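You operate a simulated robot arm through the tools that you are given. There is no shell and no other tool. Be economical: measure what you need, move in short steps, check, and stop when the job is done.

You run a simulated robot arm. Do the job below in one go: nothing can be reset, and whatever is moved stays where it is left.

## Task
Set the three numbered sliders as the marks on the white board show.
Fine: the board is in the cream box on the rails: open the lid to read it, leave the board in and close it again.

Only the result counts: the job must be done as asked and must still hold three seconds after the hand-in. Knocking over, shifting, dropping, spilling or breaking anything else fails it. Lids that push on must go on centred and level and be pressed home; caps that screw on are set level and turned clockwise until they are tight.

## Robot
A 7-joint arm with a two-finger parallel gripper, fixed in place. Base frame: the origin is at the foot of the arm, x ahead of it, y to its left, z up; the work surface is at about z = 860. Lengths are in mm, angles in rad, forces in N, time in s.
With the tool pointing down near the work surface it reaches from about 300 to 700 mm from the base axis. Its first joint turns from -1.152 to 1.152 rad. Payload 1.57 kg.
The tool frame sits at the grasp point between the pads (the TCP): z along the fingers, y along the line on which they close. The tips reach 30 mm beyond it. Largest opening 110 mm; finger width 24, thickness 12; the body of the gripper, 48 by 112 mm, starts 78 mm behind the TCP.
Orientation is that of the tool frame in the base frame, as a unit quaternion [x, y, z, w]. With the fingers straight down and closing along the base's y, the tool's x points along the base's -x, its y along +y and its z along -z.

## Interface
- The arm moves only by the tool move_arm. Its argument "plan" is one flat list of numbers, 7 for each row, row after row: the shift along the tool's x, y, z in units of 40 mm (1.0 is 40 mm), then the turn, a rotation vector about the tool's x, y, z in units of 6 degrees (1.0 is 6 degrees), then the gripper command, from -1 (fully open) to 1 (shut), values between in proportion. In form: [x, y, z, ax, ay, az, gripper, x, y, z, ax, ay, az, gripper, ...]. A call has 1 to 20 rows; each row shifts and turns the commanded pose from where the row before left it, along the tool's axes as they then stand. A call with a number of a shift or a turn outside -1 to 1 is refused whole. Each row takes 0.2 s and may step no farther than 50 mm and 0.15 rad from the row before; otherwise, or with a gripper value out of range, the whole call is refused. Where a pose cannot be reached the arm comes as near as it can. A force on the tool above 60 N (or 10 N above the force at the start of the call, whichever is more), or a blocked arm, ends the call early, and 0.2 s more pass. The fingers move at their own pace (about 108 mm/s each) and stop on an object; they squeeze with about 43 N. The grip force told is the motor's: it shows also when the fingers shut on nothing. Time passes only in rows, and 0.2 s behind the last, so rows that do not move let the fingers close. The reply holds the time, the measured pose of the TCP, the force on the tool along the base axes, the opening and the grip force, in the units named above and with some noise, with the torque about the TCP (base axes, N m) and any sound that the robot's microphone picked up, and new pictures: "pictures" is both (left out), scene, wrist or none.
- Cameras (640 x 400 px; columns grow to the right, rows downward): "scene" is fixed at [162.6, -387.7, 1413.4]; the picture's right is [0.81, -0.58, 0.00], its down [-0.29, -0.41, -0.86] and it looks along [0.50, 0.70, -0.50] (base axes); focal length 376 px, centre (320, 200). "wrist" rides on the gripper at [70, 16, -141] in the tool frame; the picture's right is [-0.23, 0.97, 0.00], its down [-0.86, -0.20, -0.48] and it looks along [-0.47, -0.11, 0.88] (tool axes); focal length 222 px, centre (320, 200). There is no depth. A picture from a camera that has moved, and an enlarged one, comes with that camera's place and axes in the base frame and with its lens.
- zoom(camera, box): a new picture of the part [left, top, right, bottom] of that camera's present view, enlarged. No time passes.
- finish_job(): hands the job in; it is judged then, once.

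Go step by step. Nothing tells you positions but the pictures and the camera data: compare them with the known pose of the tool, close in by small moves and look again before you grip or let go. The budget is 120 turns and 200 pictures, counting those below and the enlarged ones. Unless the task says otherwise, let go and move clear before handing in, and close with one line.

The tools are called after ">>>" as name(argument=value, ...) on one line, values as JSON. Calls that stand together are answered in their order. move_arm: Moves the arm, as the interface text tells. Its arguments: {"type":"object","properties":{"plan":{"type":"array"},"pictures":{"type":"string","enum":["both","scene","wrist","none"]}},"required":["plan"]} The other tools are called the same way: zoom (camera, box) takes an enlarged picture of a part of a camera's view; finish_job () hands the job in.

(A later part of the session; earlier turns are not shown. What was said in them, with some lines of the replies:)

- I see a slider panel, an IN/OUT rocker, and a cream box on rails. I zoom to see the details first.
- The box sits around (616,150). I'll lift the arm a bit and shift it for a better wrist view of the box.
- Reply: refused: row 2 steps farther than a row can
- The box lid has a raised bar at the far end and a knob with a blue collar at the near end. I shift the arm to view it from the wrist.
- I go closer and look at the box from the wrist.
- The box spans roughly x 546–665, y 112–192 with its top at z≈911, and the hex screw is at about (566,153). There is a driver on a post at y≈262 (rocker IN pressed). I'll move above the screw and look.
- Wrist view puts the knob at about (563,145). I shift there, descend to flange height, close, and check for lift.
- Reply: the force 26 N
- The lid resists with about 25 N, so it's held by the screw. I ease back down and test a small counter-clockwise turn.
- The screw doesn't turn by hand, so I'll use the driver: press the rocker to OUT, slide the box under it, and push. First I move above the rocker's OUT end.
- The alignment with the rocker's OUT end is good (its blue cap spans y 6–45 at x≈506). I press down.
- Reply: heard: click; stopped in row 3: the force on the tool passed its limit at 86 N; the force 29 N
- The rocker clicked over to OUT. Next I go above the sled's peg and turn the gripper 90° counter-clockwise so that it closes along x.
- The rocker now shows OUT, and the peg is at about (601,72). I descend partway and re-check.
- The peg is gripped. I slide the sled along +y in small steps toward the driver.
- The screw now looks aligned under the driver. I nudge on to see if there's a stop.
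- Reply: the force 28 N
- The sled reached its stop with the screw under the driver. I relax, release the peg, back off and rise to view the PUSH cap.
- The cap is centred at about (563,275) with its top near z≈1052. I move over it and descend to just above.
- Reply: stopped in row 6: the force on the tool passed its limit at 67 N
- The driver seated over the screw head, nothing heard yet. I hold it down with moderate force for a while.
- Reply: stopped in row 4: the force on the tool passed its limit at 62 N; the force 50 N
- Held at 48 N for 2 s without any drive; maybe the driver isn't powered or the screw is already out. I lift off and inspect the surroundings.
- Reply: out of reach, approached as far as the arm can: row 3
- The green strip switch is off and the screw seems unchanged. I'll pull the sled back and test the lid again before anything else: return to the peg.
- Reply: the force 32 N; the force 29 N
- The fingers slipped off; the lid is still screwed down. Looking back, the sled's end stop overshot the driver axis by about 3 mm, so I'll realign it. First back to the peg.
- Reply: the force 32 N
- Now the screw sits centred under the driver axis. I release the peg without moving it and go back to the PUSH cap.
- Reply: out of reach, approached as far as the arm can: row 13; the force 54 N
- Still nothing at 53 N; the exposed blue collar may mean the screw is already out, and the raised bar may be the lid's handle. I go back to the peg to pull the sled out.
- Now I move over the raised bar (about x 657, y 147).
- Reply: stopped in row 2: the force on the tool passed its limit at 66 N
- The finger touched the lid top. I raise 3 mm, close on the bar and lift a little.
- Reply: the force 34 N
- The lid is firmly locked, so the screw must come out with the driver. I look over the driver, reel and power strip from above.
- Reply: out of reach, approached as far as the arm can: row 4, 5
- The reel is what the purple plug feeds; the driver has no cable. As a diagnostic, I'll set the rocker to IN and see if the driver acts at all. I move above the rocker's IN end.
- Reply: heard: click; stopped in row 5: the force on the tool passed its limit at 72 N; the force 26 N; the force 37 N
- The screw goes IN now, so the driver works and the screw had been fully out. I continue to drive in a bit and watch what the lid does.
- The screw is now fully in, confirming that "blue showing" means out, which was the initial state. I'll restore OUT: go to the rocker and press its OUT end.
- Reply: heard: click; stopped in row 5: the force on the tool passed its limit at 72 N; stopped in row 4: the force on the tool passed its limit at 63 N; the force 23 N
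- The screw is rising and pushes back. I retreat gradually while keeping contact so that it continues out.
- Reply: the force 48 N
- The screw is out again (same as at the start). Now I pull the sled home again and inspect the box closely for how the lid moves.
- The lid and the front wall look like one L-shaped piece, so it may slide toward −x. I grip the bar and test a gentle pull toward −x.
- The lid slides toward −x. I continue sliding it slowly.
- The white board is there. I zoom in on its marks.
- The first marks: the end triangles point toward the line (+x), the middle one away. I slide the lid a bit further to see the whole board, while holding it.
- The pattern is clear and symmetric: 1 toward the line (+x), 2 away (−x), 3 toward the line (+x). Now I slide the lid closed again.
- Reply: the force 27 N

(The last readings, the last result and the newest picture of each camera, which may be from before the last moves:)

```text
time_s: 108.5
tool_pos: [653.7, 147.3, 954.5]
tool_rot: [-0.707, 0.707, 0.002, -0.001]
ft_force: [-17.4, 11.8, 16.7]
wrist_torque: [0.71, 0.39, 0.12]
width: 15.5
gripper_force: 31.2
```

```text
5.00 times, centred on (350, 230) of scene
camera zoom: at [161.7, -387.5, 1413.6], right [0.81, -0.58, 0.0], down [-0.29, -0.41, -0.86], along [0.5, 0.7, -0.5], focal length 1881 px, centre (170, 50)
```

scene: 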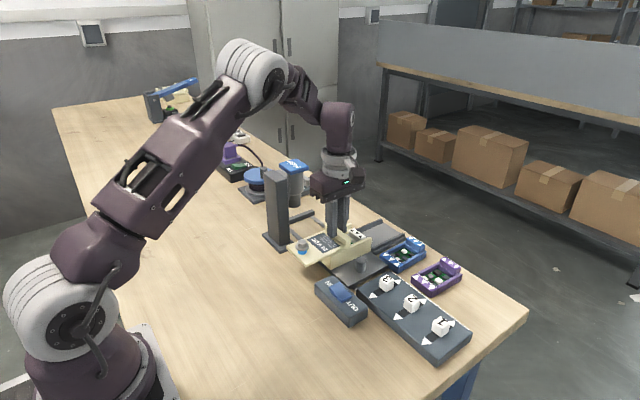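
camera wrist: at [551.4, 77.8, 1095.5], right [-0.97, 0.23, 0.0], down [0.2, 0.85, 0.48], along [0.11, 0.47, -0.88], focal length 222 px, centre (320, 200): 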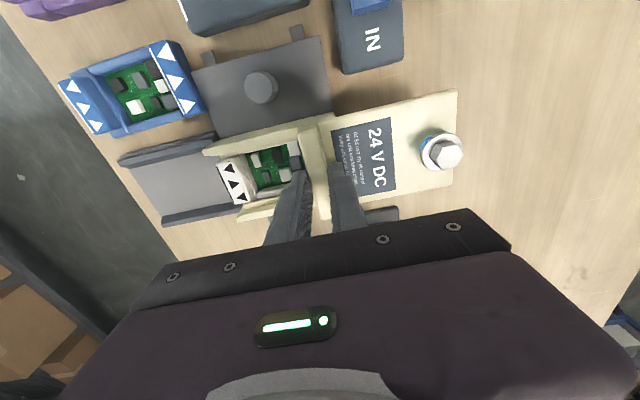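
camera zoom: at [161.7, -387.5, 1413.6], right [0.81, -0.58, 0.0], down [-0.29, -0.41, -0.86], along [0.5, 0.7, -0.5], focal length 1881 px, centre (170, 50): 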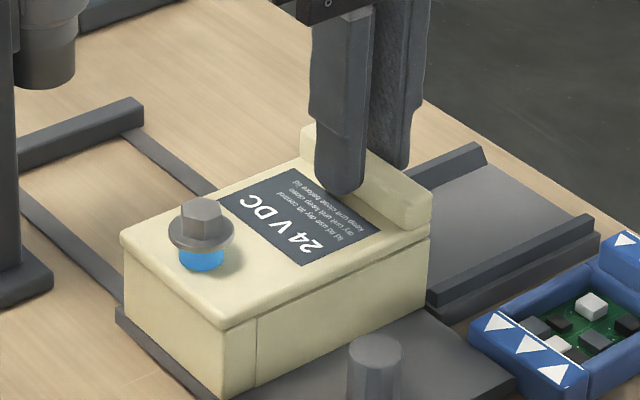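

The lid is back at its stop. I push lightly once more, then release and rise for a check.

>>> move_arm(plan=[0, -0.03, 0, 0, 0, 0, 0.9, 0, 0.03, -0.03, 0, 0, 0, 0.9, 0, 0, 0, 0, 0, 0, 0.4, 0, 0, 0, 0, 0, 0, 0, 0, 0, -1, 0, 0, 0, 0, 0, 0, -1, 0, 0, 0, 0, 0.6, 0, 0, 0, 0, 0, 0.5, 0.8, 0, 0, 0, 0, 0, 1, 0.8, 0, 0, 0, 0, 0, 1])

>>> zoom(camera="scene", box=[300, 200, 380, 270])

>>> zoom(camera="wrist", box=[200, 20, 420, 200])

```text
time_s: 110.5
tool_pos: [657.0, 59.0, 1036.0]
tool_rot: [-0.707, 0.707, 0.0, 0.001]
ft_force: [-0.7, 0.7, -1.3]
wrist_torque: [0.02, 0.0, 0.01]
width: 0.0
gripper_force: 21.3
camera wrist: at [641.2, -11.3, 1177.2], right [-0.97, 0.23, 0.0], down [0.2, 0.85, 0.48], along [0.11, 0.47, -0.88], focal length 222 px, centre (320, 200)
```

scene: 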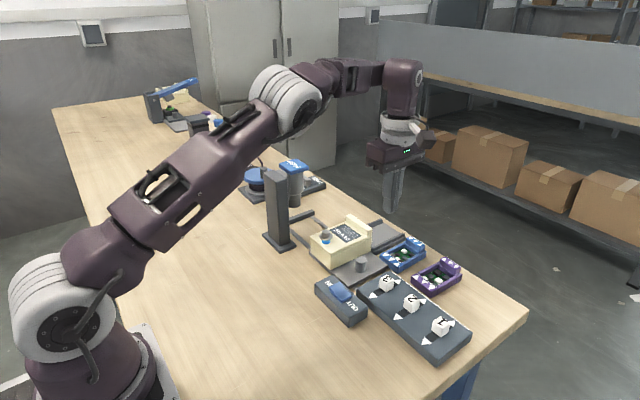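
wrist: 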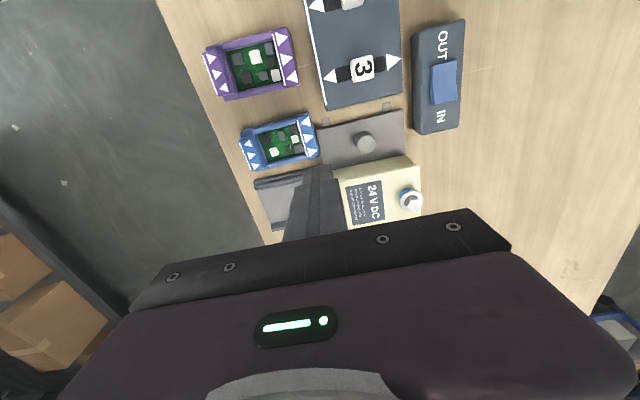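

```text
5.71 times, centred on (340, 235) of scene
camera zoom: at [162.6, -387.7, 1413.4], right [0.81, -0.58, 0.0], down [-0.29, -0.41, -0.86], along [0.5, 0.7, -0.5], focal length 2149 px, centre (206, 0)
```

zoom: 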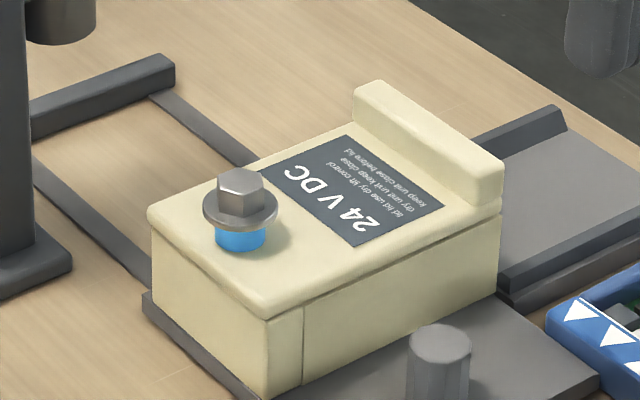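

```text
2.22 times, centred on (310, 110) of wrist
camera zoom: at [641.2, -11.3, 1177.2], right [-0.97, 0.23, 0.0], down [0.2, 0.85, 0.48], along [0.11, 0.47, -0.88], focal length 494 px, centre (342, 400)
```

zoom: 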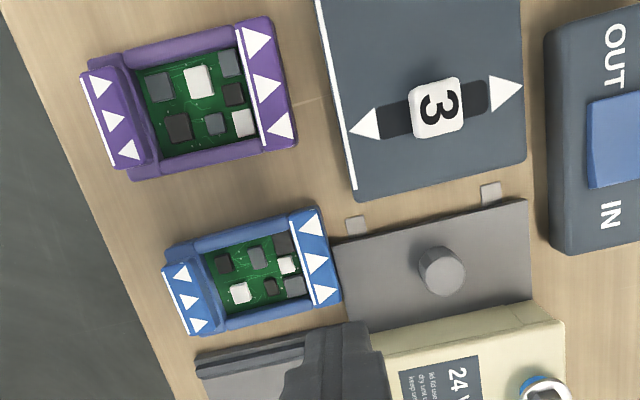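

The box is closed as at the start. I restore the rocker to IN, as it was initially.

>>> move_arm(plan=[0.1, 0.75, 0, 0, 0, 0, 1, 0.1, 0.75, 0, 0, 0, 0, 1, 0.1, 0.75, 0, 0, 0, 0, 1, 0.1, 0.75, 0, 0, 0, 0, 1, 0.1, 0.75, 0, 0, 0, 0, 1, 0, 0, 1, 0, 0, 0, 1, 0, 0, 1, 0, 0, 0, 1, 0, 0, 0.4, 0, 0, 0, 1, 0, 0, 0.15, 0, 0, 0, 1, 0, 0, 0.08, 0, 0, 0, 1, 0, 0, 0.08, 0, 0, 0, 1, 0, 0, 0.08, 0, 0, 0, 1], pictures="none")

```text
time_s: 113.0
tool_pos: [505.3, 39.7, 929.2]
tool_rot: [0.708, -0.706, 0.001, -0.002]
ft_force: [-3.7, 1.3, 11.4]
wrist_torque: [-0.08, 0.11, -0.04]
width: 0.1
gripper_force: 21.2
heard: click
stopped in row 12: the force on the tool passed its limit at 72 N (the readings are from after the stop); the commanded pose is now the measured one
```

Rocker is back to IN. Now I go to slider 3 at about (595,−9).

>>> move_arm(plan=[0, 0, -1, 0, 0, 0, 1, 0, 0, -0.8, 0, 0, 0, 0.5, 0.4, -0.75, 0, 0, 0, 0, 0.1, 0.4, -0.75, 0, 0, 0, 0, 0.1, 0.4, -0.75, 0, 0, 0, 0, 0.1, 0, 0, 0.8, 0, 0, 0, 0.1])

>>> zoom(camera="wrist", box=[220, 90, 420, 230])

>>> zoom(camera="scene", box=[340, 240, 480, 350])

```text
time_s: 114.4
tool_pos: [598.5, -8.2, 968.7]
tool_rot: [0.708, -0.707, 0.002, -0.002]
ft_force: [-0.1, 0.3, -0.3]
wrist_torque: [0.0, -0.02, 0.03]
width: 49.7
gripper_force: 0.0
camera wrist: at [581.3, -78.0, 1110.8], right [-0.97, 0.23, 0.0], down [0.2, 0.85, 0.48], along [0.11, 0.47, -0.88], focal length 222 px, centre (320, 200)
```

scene: 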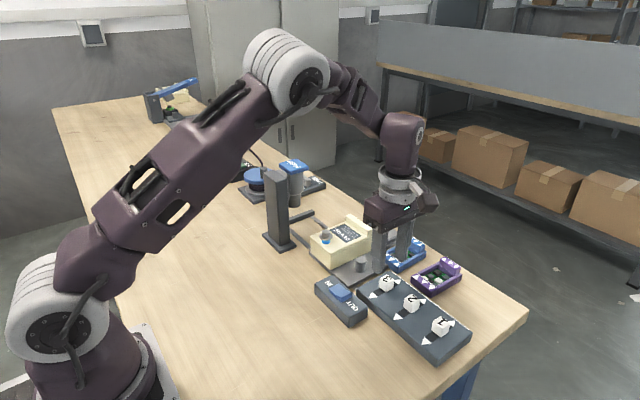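
wrist: 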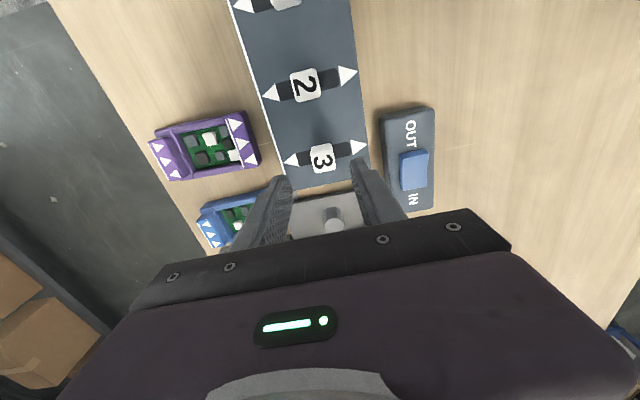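

```text
2.86 times, centred on (320, 160) of wrist
camera zoom: at [581.3, -78.0, 1110.8], right [-0.97, 0.23, 0.0], down [0.2, 0.85, 0.48], along [0.11, 0.47, -0.88], focal length 635 px, centre (320, 314)
```

zoom: 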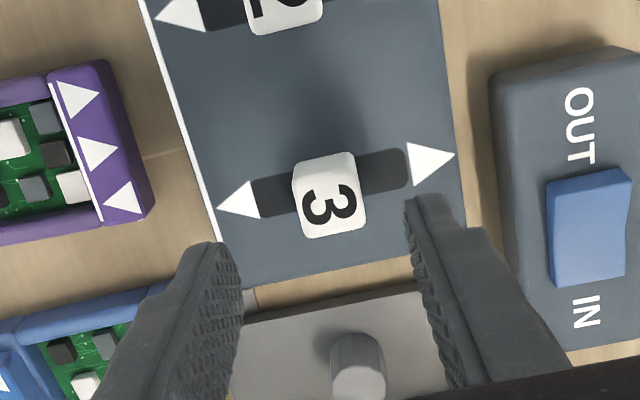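

```text
3.64 times, centred on (410, 295) of scene
camera zoom: at [162.6, -387.7, 1413.4], right [0.81, -0.58, 0.0], down [-0.29, -0.41, -0.86], along [0.5, 0.7, -0.5], focal length 1368 px, centre (-7, -146)
```

zoom: 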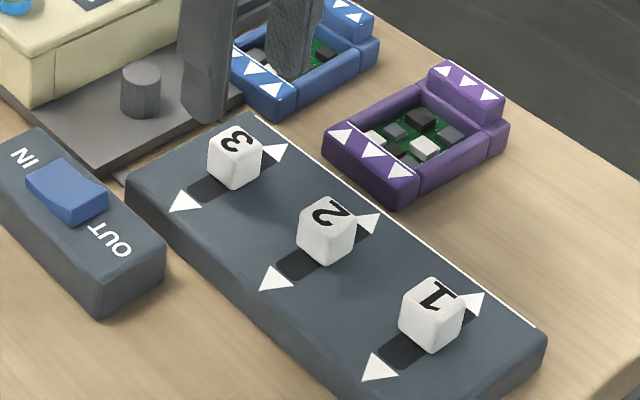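

>>> move_arm(plan=[0.08, 0.13, 0.6, 0, 0, 0, 0.1, 0, 0, 0.55, 0, 0, 0, 0.1, 0, 0, 0, 0, 0, 0, 0.5, 0, 0, 0, 0, 0, 0, 0.8, 0, 0, 0, 0, 0, 0, 0.8], pictures="none")

>>> zoom(camera="scene", box=[360, 250, 430, 310])

```text
time_s: 115.6
tool_pos: [591.3, -12.7, 921.4]
tool_rot: [0.707, -0.707, 0.001, -0.002]
ft_force: [1.1, 0.0, -4.8]
wrist_torque: [0.1, 0.02, -0.07]
width: 21.8
gripper_force: 34.8
```

```text
6.67 times, centred on (395, 280) of scene
camera zoom: at [162.7, -387.7, 1413.4], right [0.81, -0.58, 0.0], down [-0.29, -0.41, -0.86], along [0.5, 0.7, -0.5], focal length 2508 px, centre (-180, -333)
```

zoom: 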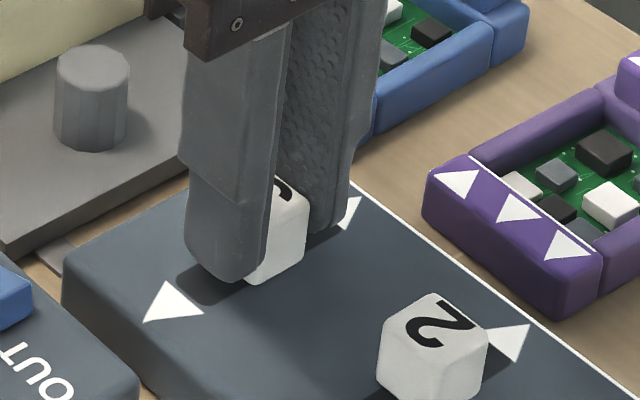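

Gripped knob 3. I slide it toward +x to its end.

>>> move_arm(plan=[0, -0.1, 0, 0, 0, 0, 0.8, 0, -0.1, 0, 0, 0, 0, 0.8, 0, -0.1, 0, 0, 0, 0, 0.8, 0, -0.1, 0, 0, 0, 0, 0.8, 0, -0.05, 0, 0, 0, 0, 0.8, 0, -0.05, 0, 0, 0, 0, 0.8, 0, -0.05, 0, 0, 0, 0, 0.8, 0, 0, 0, 0, 0, 0, 0.8], pictures="none")

>>> zoom(camera="scene", box=[360, 250, 430, 310])

```text
time_s: 117.4
tool_pos: [610.5, -12.0, 922.5]
tool_rot: [0.707, -0.707, -0.001, 0.003]
ft_force: [-36.3, -12.8, -5.0]
wrist_torque: [0.57, 0.54, 0.08]
width: 21.8
gripper_force: 34.3
```

```text
6.67 times, centred on (395, 280) of scene
camera zoom: at [161.7, -388.1, 1413.4], right [0.81, -0.58, 0.0], down [-0.29, -0.41, -0.86], along [0.5, 0.7, -0.5], focal length 2508 px, centre (-180, -333)
```

zoom: 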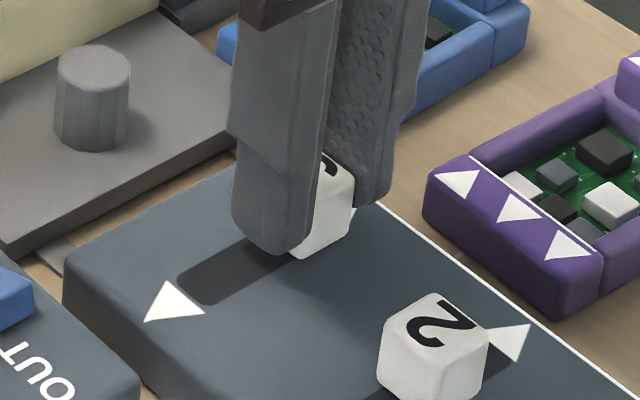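

Knob 3 is at its end stop. I release and go over knob 2.

>>> move_arm(plan=[0, 0.05, 0, 0, 0, 0, 0.8, 0, 0, 0, 0, 0, 0, 0.1, 0, 0, 0, 0, 0, 0, 0.1, 0, 0, -0.9, 0, 0, 0, 0.1, 0.8, 0.2, 0, 0, 0, 0, 0.1, 0.82, 0.15, 0, 0, 0, 0, 0.1])

>>> zoom(camera="wrist", box=[220, 90, 420, 230])

```text
time_s: 118.8
tool_pos: [595.9, -76.4, 959.2]
tool_rot: [0.708, -0.706, 0.001, -0.003]
ft_force: [0.4, -0.3, -0.2]
wrist_torque: [0.01, -0.02, 0.01]
width: 49.4
gripper_force: 0.0
camera wrist: at [580.0, -145.7, 1100.9], right [-0.97, 0.23, 0.0], down [0.2, 0.85, 0.48], along [0.11, 0.47, -0.88], focal length 222 px, centre (320, 200)
```

scene: 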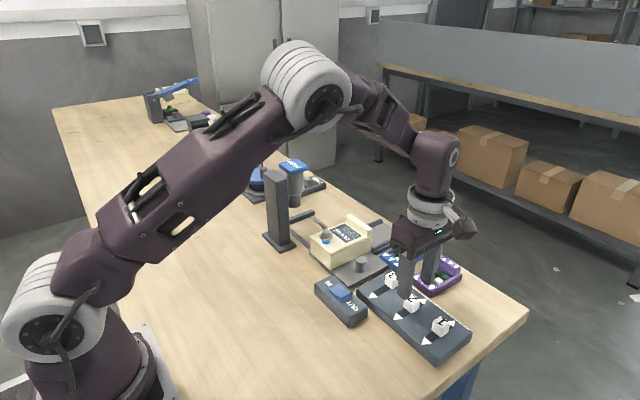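
wrist: 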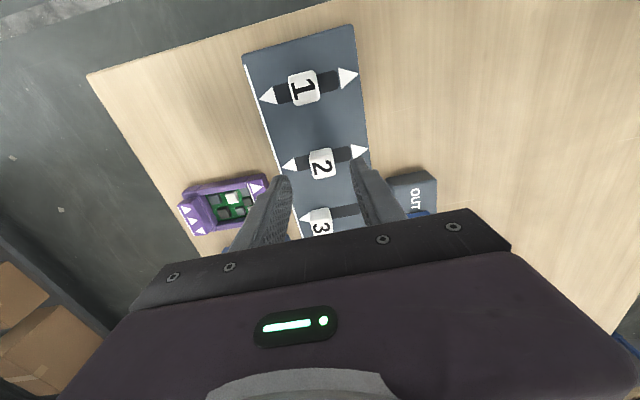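

```text
2.86 times, centred on (320, 160) of wrist
camera zoom: at [580.0, -145.7, 1100.9], right [-0.97, 0.23, 0.0], down [0.2, 0.85, 0.48], along [0.11, 0.47, -0.88], focal length 635 px, centre (320, 314)
```

zoom: 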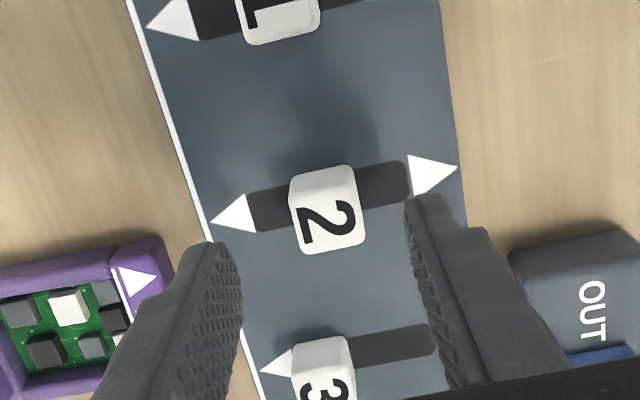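

>>> move_arm(plan=[0.06, 0.06, 0.5, 0, 0, 0, 0.1, 0, 0, 0.42, 0, 0, 0, 0.1, 0, 0, 0, 0, 0, 0, 0.5, 0, 0, 0, 0, 0, 0, 0.8, 0, 0, 0, 0, 0, 0, 0.8, 0, 0.1, 0, 0, 0, 0, 0.8, 0, 0.1, 0, 0, 0, 0, 0.8, 0, 0.1, 0, 0, 0, 0, 0.8, 0, 0.1, 0, 0, 0, 0, 0.8, 0, 0.05, 0, 0, 0, 0, 0.8, 0, 0.05, 0, 0, 0, 0, 0.8, 0, 0.05, 0, 0, 0, 0, 0.8, 0, 0, 0, 0, 0, 0, 0.8], pictures="none")

>>> zoom(camera="scene", box=[360, 260, 470, 340])

```text
time_s: 121.6
tool_pos: [577.8, -77.5, 922.1]
tool_rot: [0.708, -0.706, 0.006, -0.007]
ft_force: [44.2, 8.4, -16.8]
wrist_torque: [-0.56, -0.28, -0.13]
width: 21.7
gripper_force: 35.1
```

```text
5.00 times, centred on (415, 300) of scene
camera zoom: at [164.0, -387.5, 1413.3], right [0.81, -0.58, 0.0], down [-0.29, -0.41, -0.86], along [0.5, 0.7, -0.5], focal length 1881 px, centre (-155, -300)
```

zoom: 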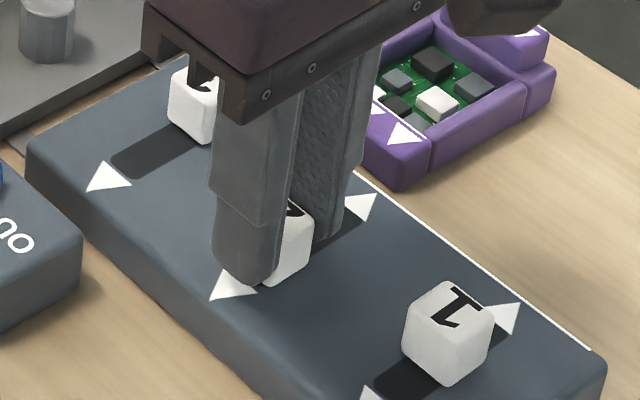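

>>> move_arm(plan=[0, -0.06, 0, 0, 0, 0, 0.8, 0, 0, 0, 0, 0, 0, 0.1, 0, 0, 0, 0, 0, 0, 0.1, 0, 0, -0.9, 0, 0, 0, 0.1, 0.8, -0.2, 0, 0, 0, 0, 0.1, 0.85, -0.17, 0, 0, 0, 0, 0.1], pictures="none")

>>> zoom(camera="wrist", box=[220, 90, 420, 230])

```text
time_s: 123.0
tool_pos: [588.9, -143.8, 956.8]
tool_rot: [0.708, -0.707, 0.001, -0.002]
ft_force: [1.0, 0.4, -0.3]
wrist_torque: [0.02, 0.01, -0.01]
width: 49.8
gripper_force: 0.1
```

```text
2.86 times, centred on (320, 160) of wrist
camera zoom: at [574.0, -214.3, 1098.5], right [-0.97, 0.23, 0.0], down [0.2, 0.85, 0.48], along [0.11, 0.47, -0.88], focal length 635 px, centre (320, 314)
```

zoom: 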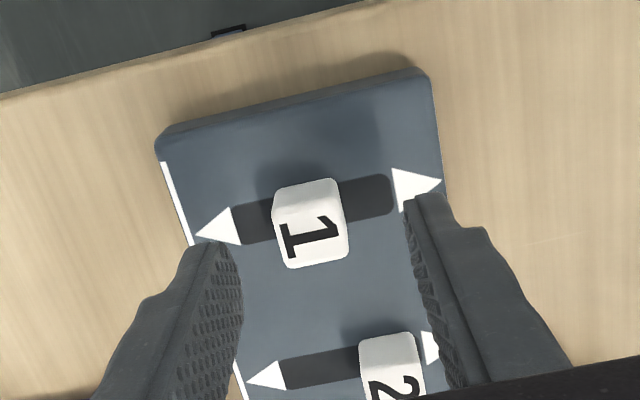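

>>> move_arm(plan=[0.04, -0.1, 0.45, 0, 0, 0, 0.1, 0, 0, 0.4, 0, 0, 0, 0.1, 0, 0, 0, 0, 0, 0, 0.5, 0, 0, 0, 0, 0, 0, 0.8, 0, 0, 0, 0, 0, 0, 0.8, 0, -0.1, 0, 0, 0, 0, 0.8, 0, -0.1, 0, 0, 0, 0, 0.8, 0, -0.1, 0, 0, 0, 0, 0.8, 0, -0.1, 0, 0, 0, 0, 0.8, 0, -0.05, 0, 0, 0, 0, 0.8, 0, -0.05, 0, 0, 0, 0, 0.8, 0, -0.05, 0, 0, 0, 0, 0.8, 0, 0, 0, 0, 0, 0, 0.8], pictures="none")

>>> zoom(camera="scene", box=[360, 260, 480, 350])

```text
time_s: 125.8
tool_pos: [610.2, -146.0, 921.9]
tool_rot: [0.708, -0.706, -0.005, 0.004]
ft_force: [-49.3, 3.2, -10.8]
wrist_torque: [0.93, 0.58, -0.03]
width: 21.7
gripper_force: 34.5
```

```text
4.44 times, centred on (420, 305) of scene
camera zoom: at [161.5, -387.7, 1413.5], right [0.81, -0.58, 0.0], down [-0.29, -0.41, -0.86], along [0.5, 0.7, -0.5], focal length 1672 px, centre (-124, -267)
```

zoom: 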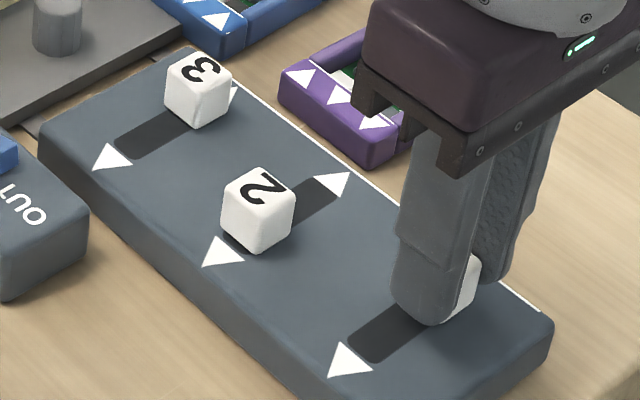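

All three sliders are at their ends. I release knob 1, rise clear and take a last check of everything.

>>> move_arm(plan=[0, 0.06, 0, 0, 0, 0, 0.8, 0, 0, 0, 0, 0, 0, 0.1, 0, 0, 0, 0, 0, 0, 0.1, 0, 0, -1, 0, 0, 0, 0.1, 0, 0, -1, 0, 0, 0, 0.1, 0, 0.8, -1, 0, 0, 0, 0.1, 0, 1, -0.5, 0, 0, 0, 0, 0, 1, 0, 0, 0, 0, 0, 0, 1, 0, 0, 0, 0, 0], pictures="scene")

>>> zoom(camera="scene", box=[360, 260, 480, 350])

>>> zoom(camera="scene", box=[300, 210, 400, 320])

```text
refused: row 6 steps farther than a row can; nothing moved
```

```text
4.44 times, centred on (420, 305) of scene
camera zoom: at [161.5, -387.7, 1413.5], right [0.81, -0.58, 0.0], down [-0.29, -0.41, -0.86], along [0.5, 0.7, -0.5], focal length 1672 px, centre (-124, -267)
```

zoom: 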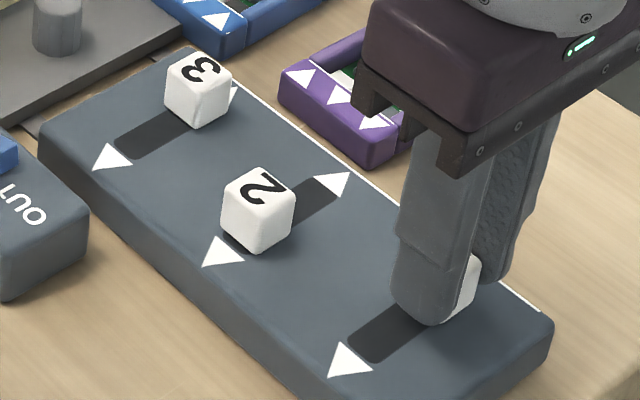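

```text
3.64 times, centred on (350, 265) of scene
camera zoom: at [161.5, -387.7, 1413.5], right [0.81, -0.58, 0.0], down [-0.29, -0.41, -0.86], along [0.5, 0.7, -0.5], focal length 1368 px, centre (211, -36)
```

zoom: 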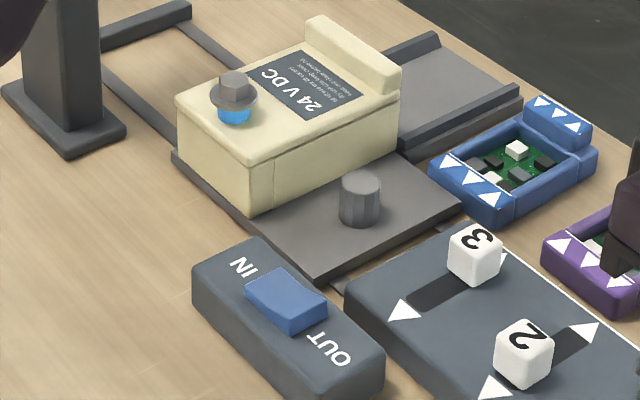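

The last call was refused for too long a step; everything looks right, so I release with shorter steps.

>>> move_arm(plan=[0, 0.06, 0, 0, 0, 0, 0.8, 0, 0, 0, 0, 0, 0, 0.1, 0, 0, 0, 0, 0, 0, 0.1, 0, 0, -1, 0, 0, 0, 0.1, 0, 0, -1, 0, 0, 0, 0.1, 0, 0, -1, 0, 0, 0, 0.1, 0, 1, 0, 0, 0, 0, 0, 0, 1, 0, 0, 0, 0, 0, 0, 1, 0, 0, 0, 0, 0], pictures="scene")

>>> zoom(camera="scene", box=[360, 260, 480, 350])

```text
time_s: 127.8
tool_pos: [494.7, -144.5, 1044.8]
tool_rot: [0.707, -0.707, 0.001, -0.002]
ft_force: [-0.2, 0.5, 0.9]
wrist_torque: [-0.01, 0.01, 0.01]
width: 55.1
gripper_force: 0.1
```

scene: 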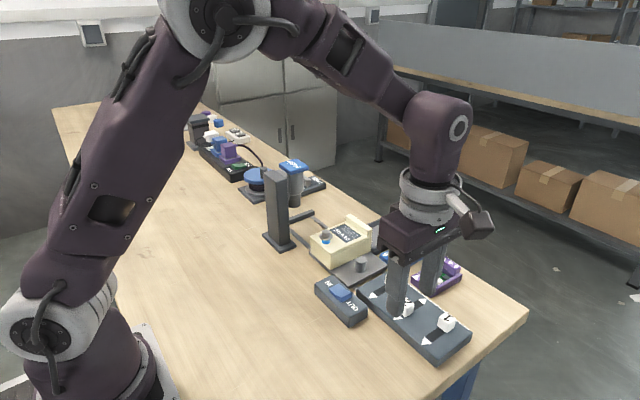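

```text
4.44 times, centred on (420, 305) of scene
camera zoom: at [162.6, -387.7, 1413.4], right [0.81, -0.58, 0.0], down [-0.29, -0.41, -0.86], along [0.5, 0.7, -0.5], focal length 1672 px, centre (-124, -267)
```

zoom: 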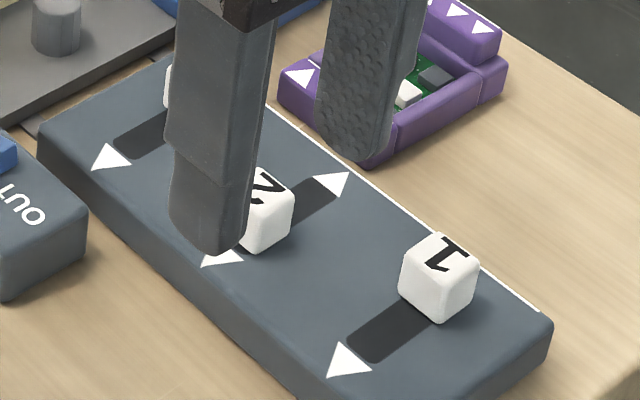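

Sliders 1 and 3 are at the line side and 2 at the far side from the line. The box is shut with the board inside and the hand is clear, so I hand in.

>>> finish_job()

```text
The job is handed in.
```

I set the sliders as the white board shows: 1 and 3 toward the line and 2 away from it. The board is still in the box, the lid is slid shut, and the box sled and the IN/OUT switch are back where they started. While working out how the lid opened, I drove its screw in and back out, so it is out again as at the start.
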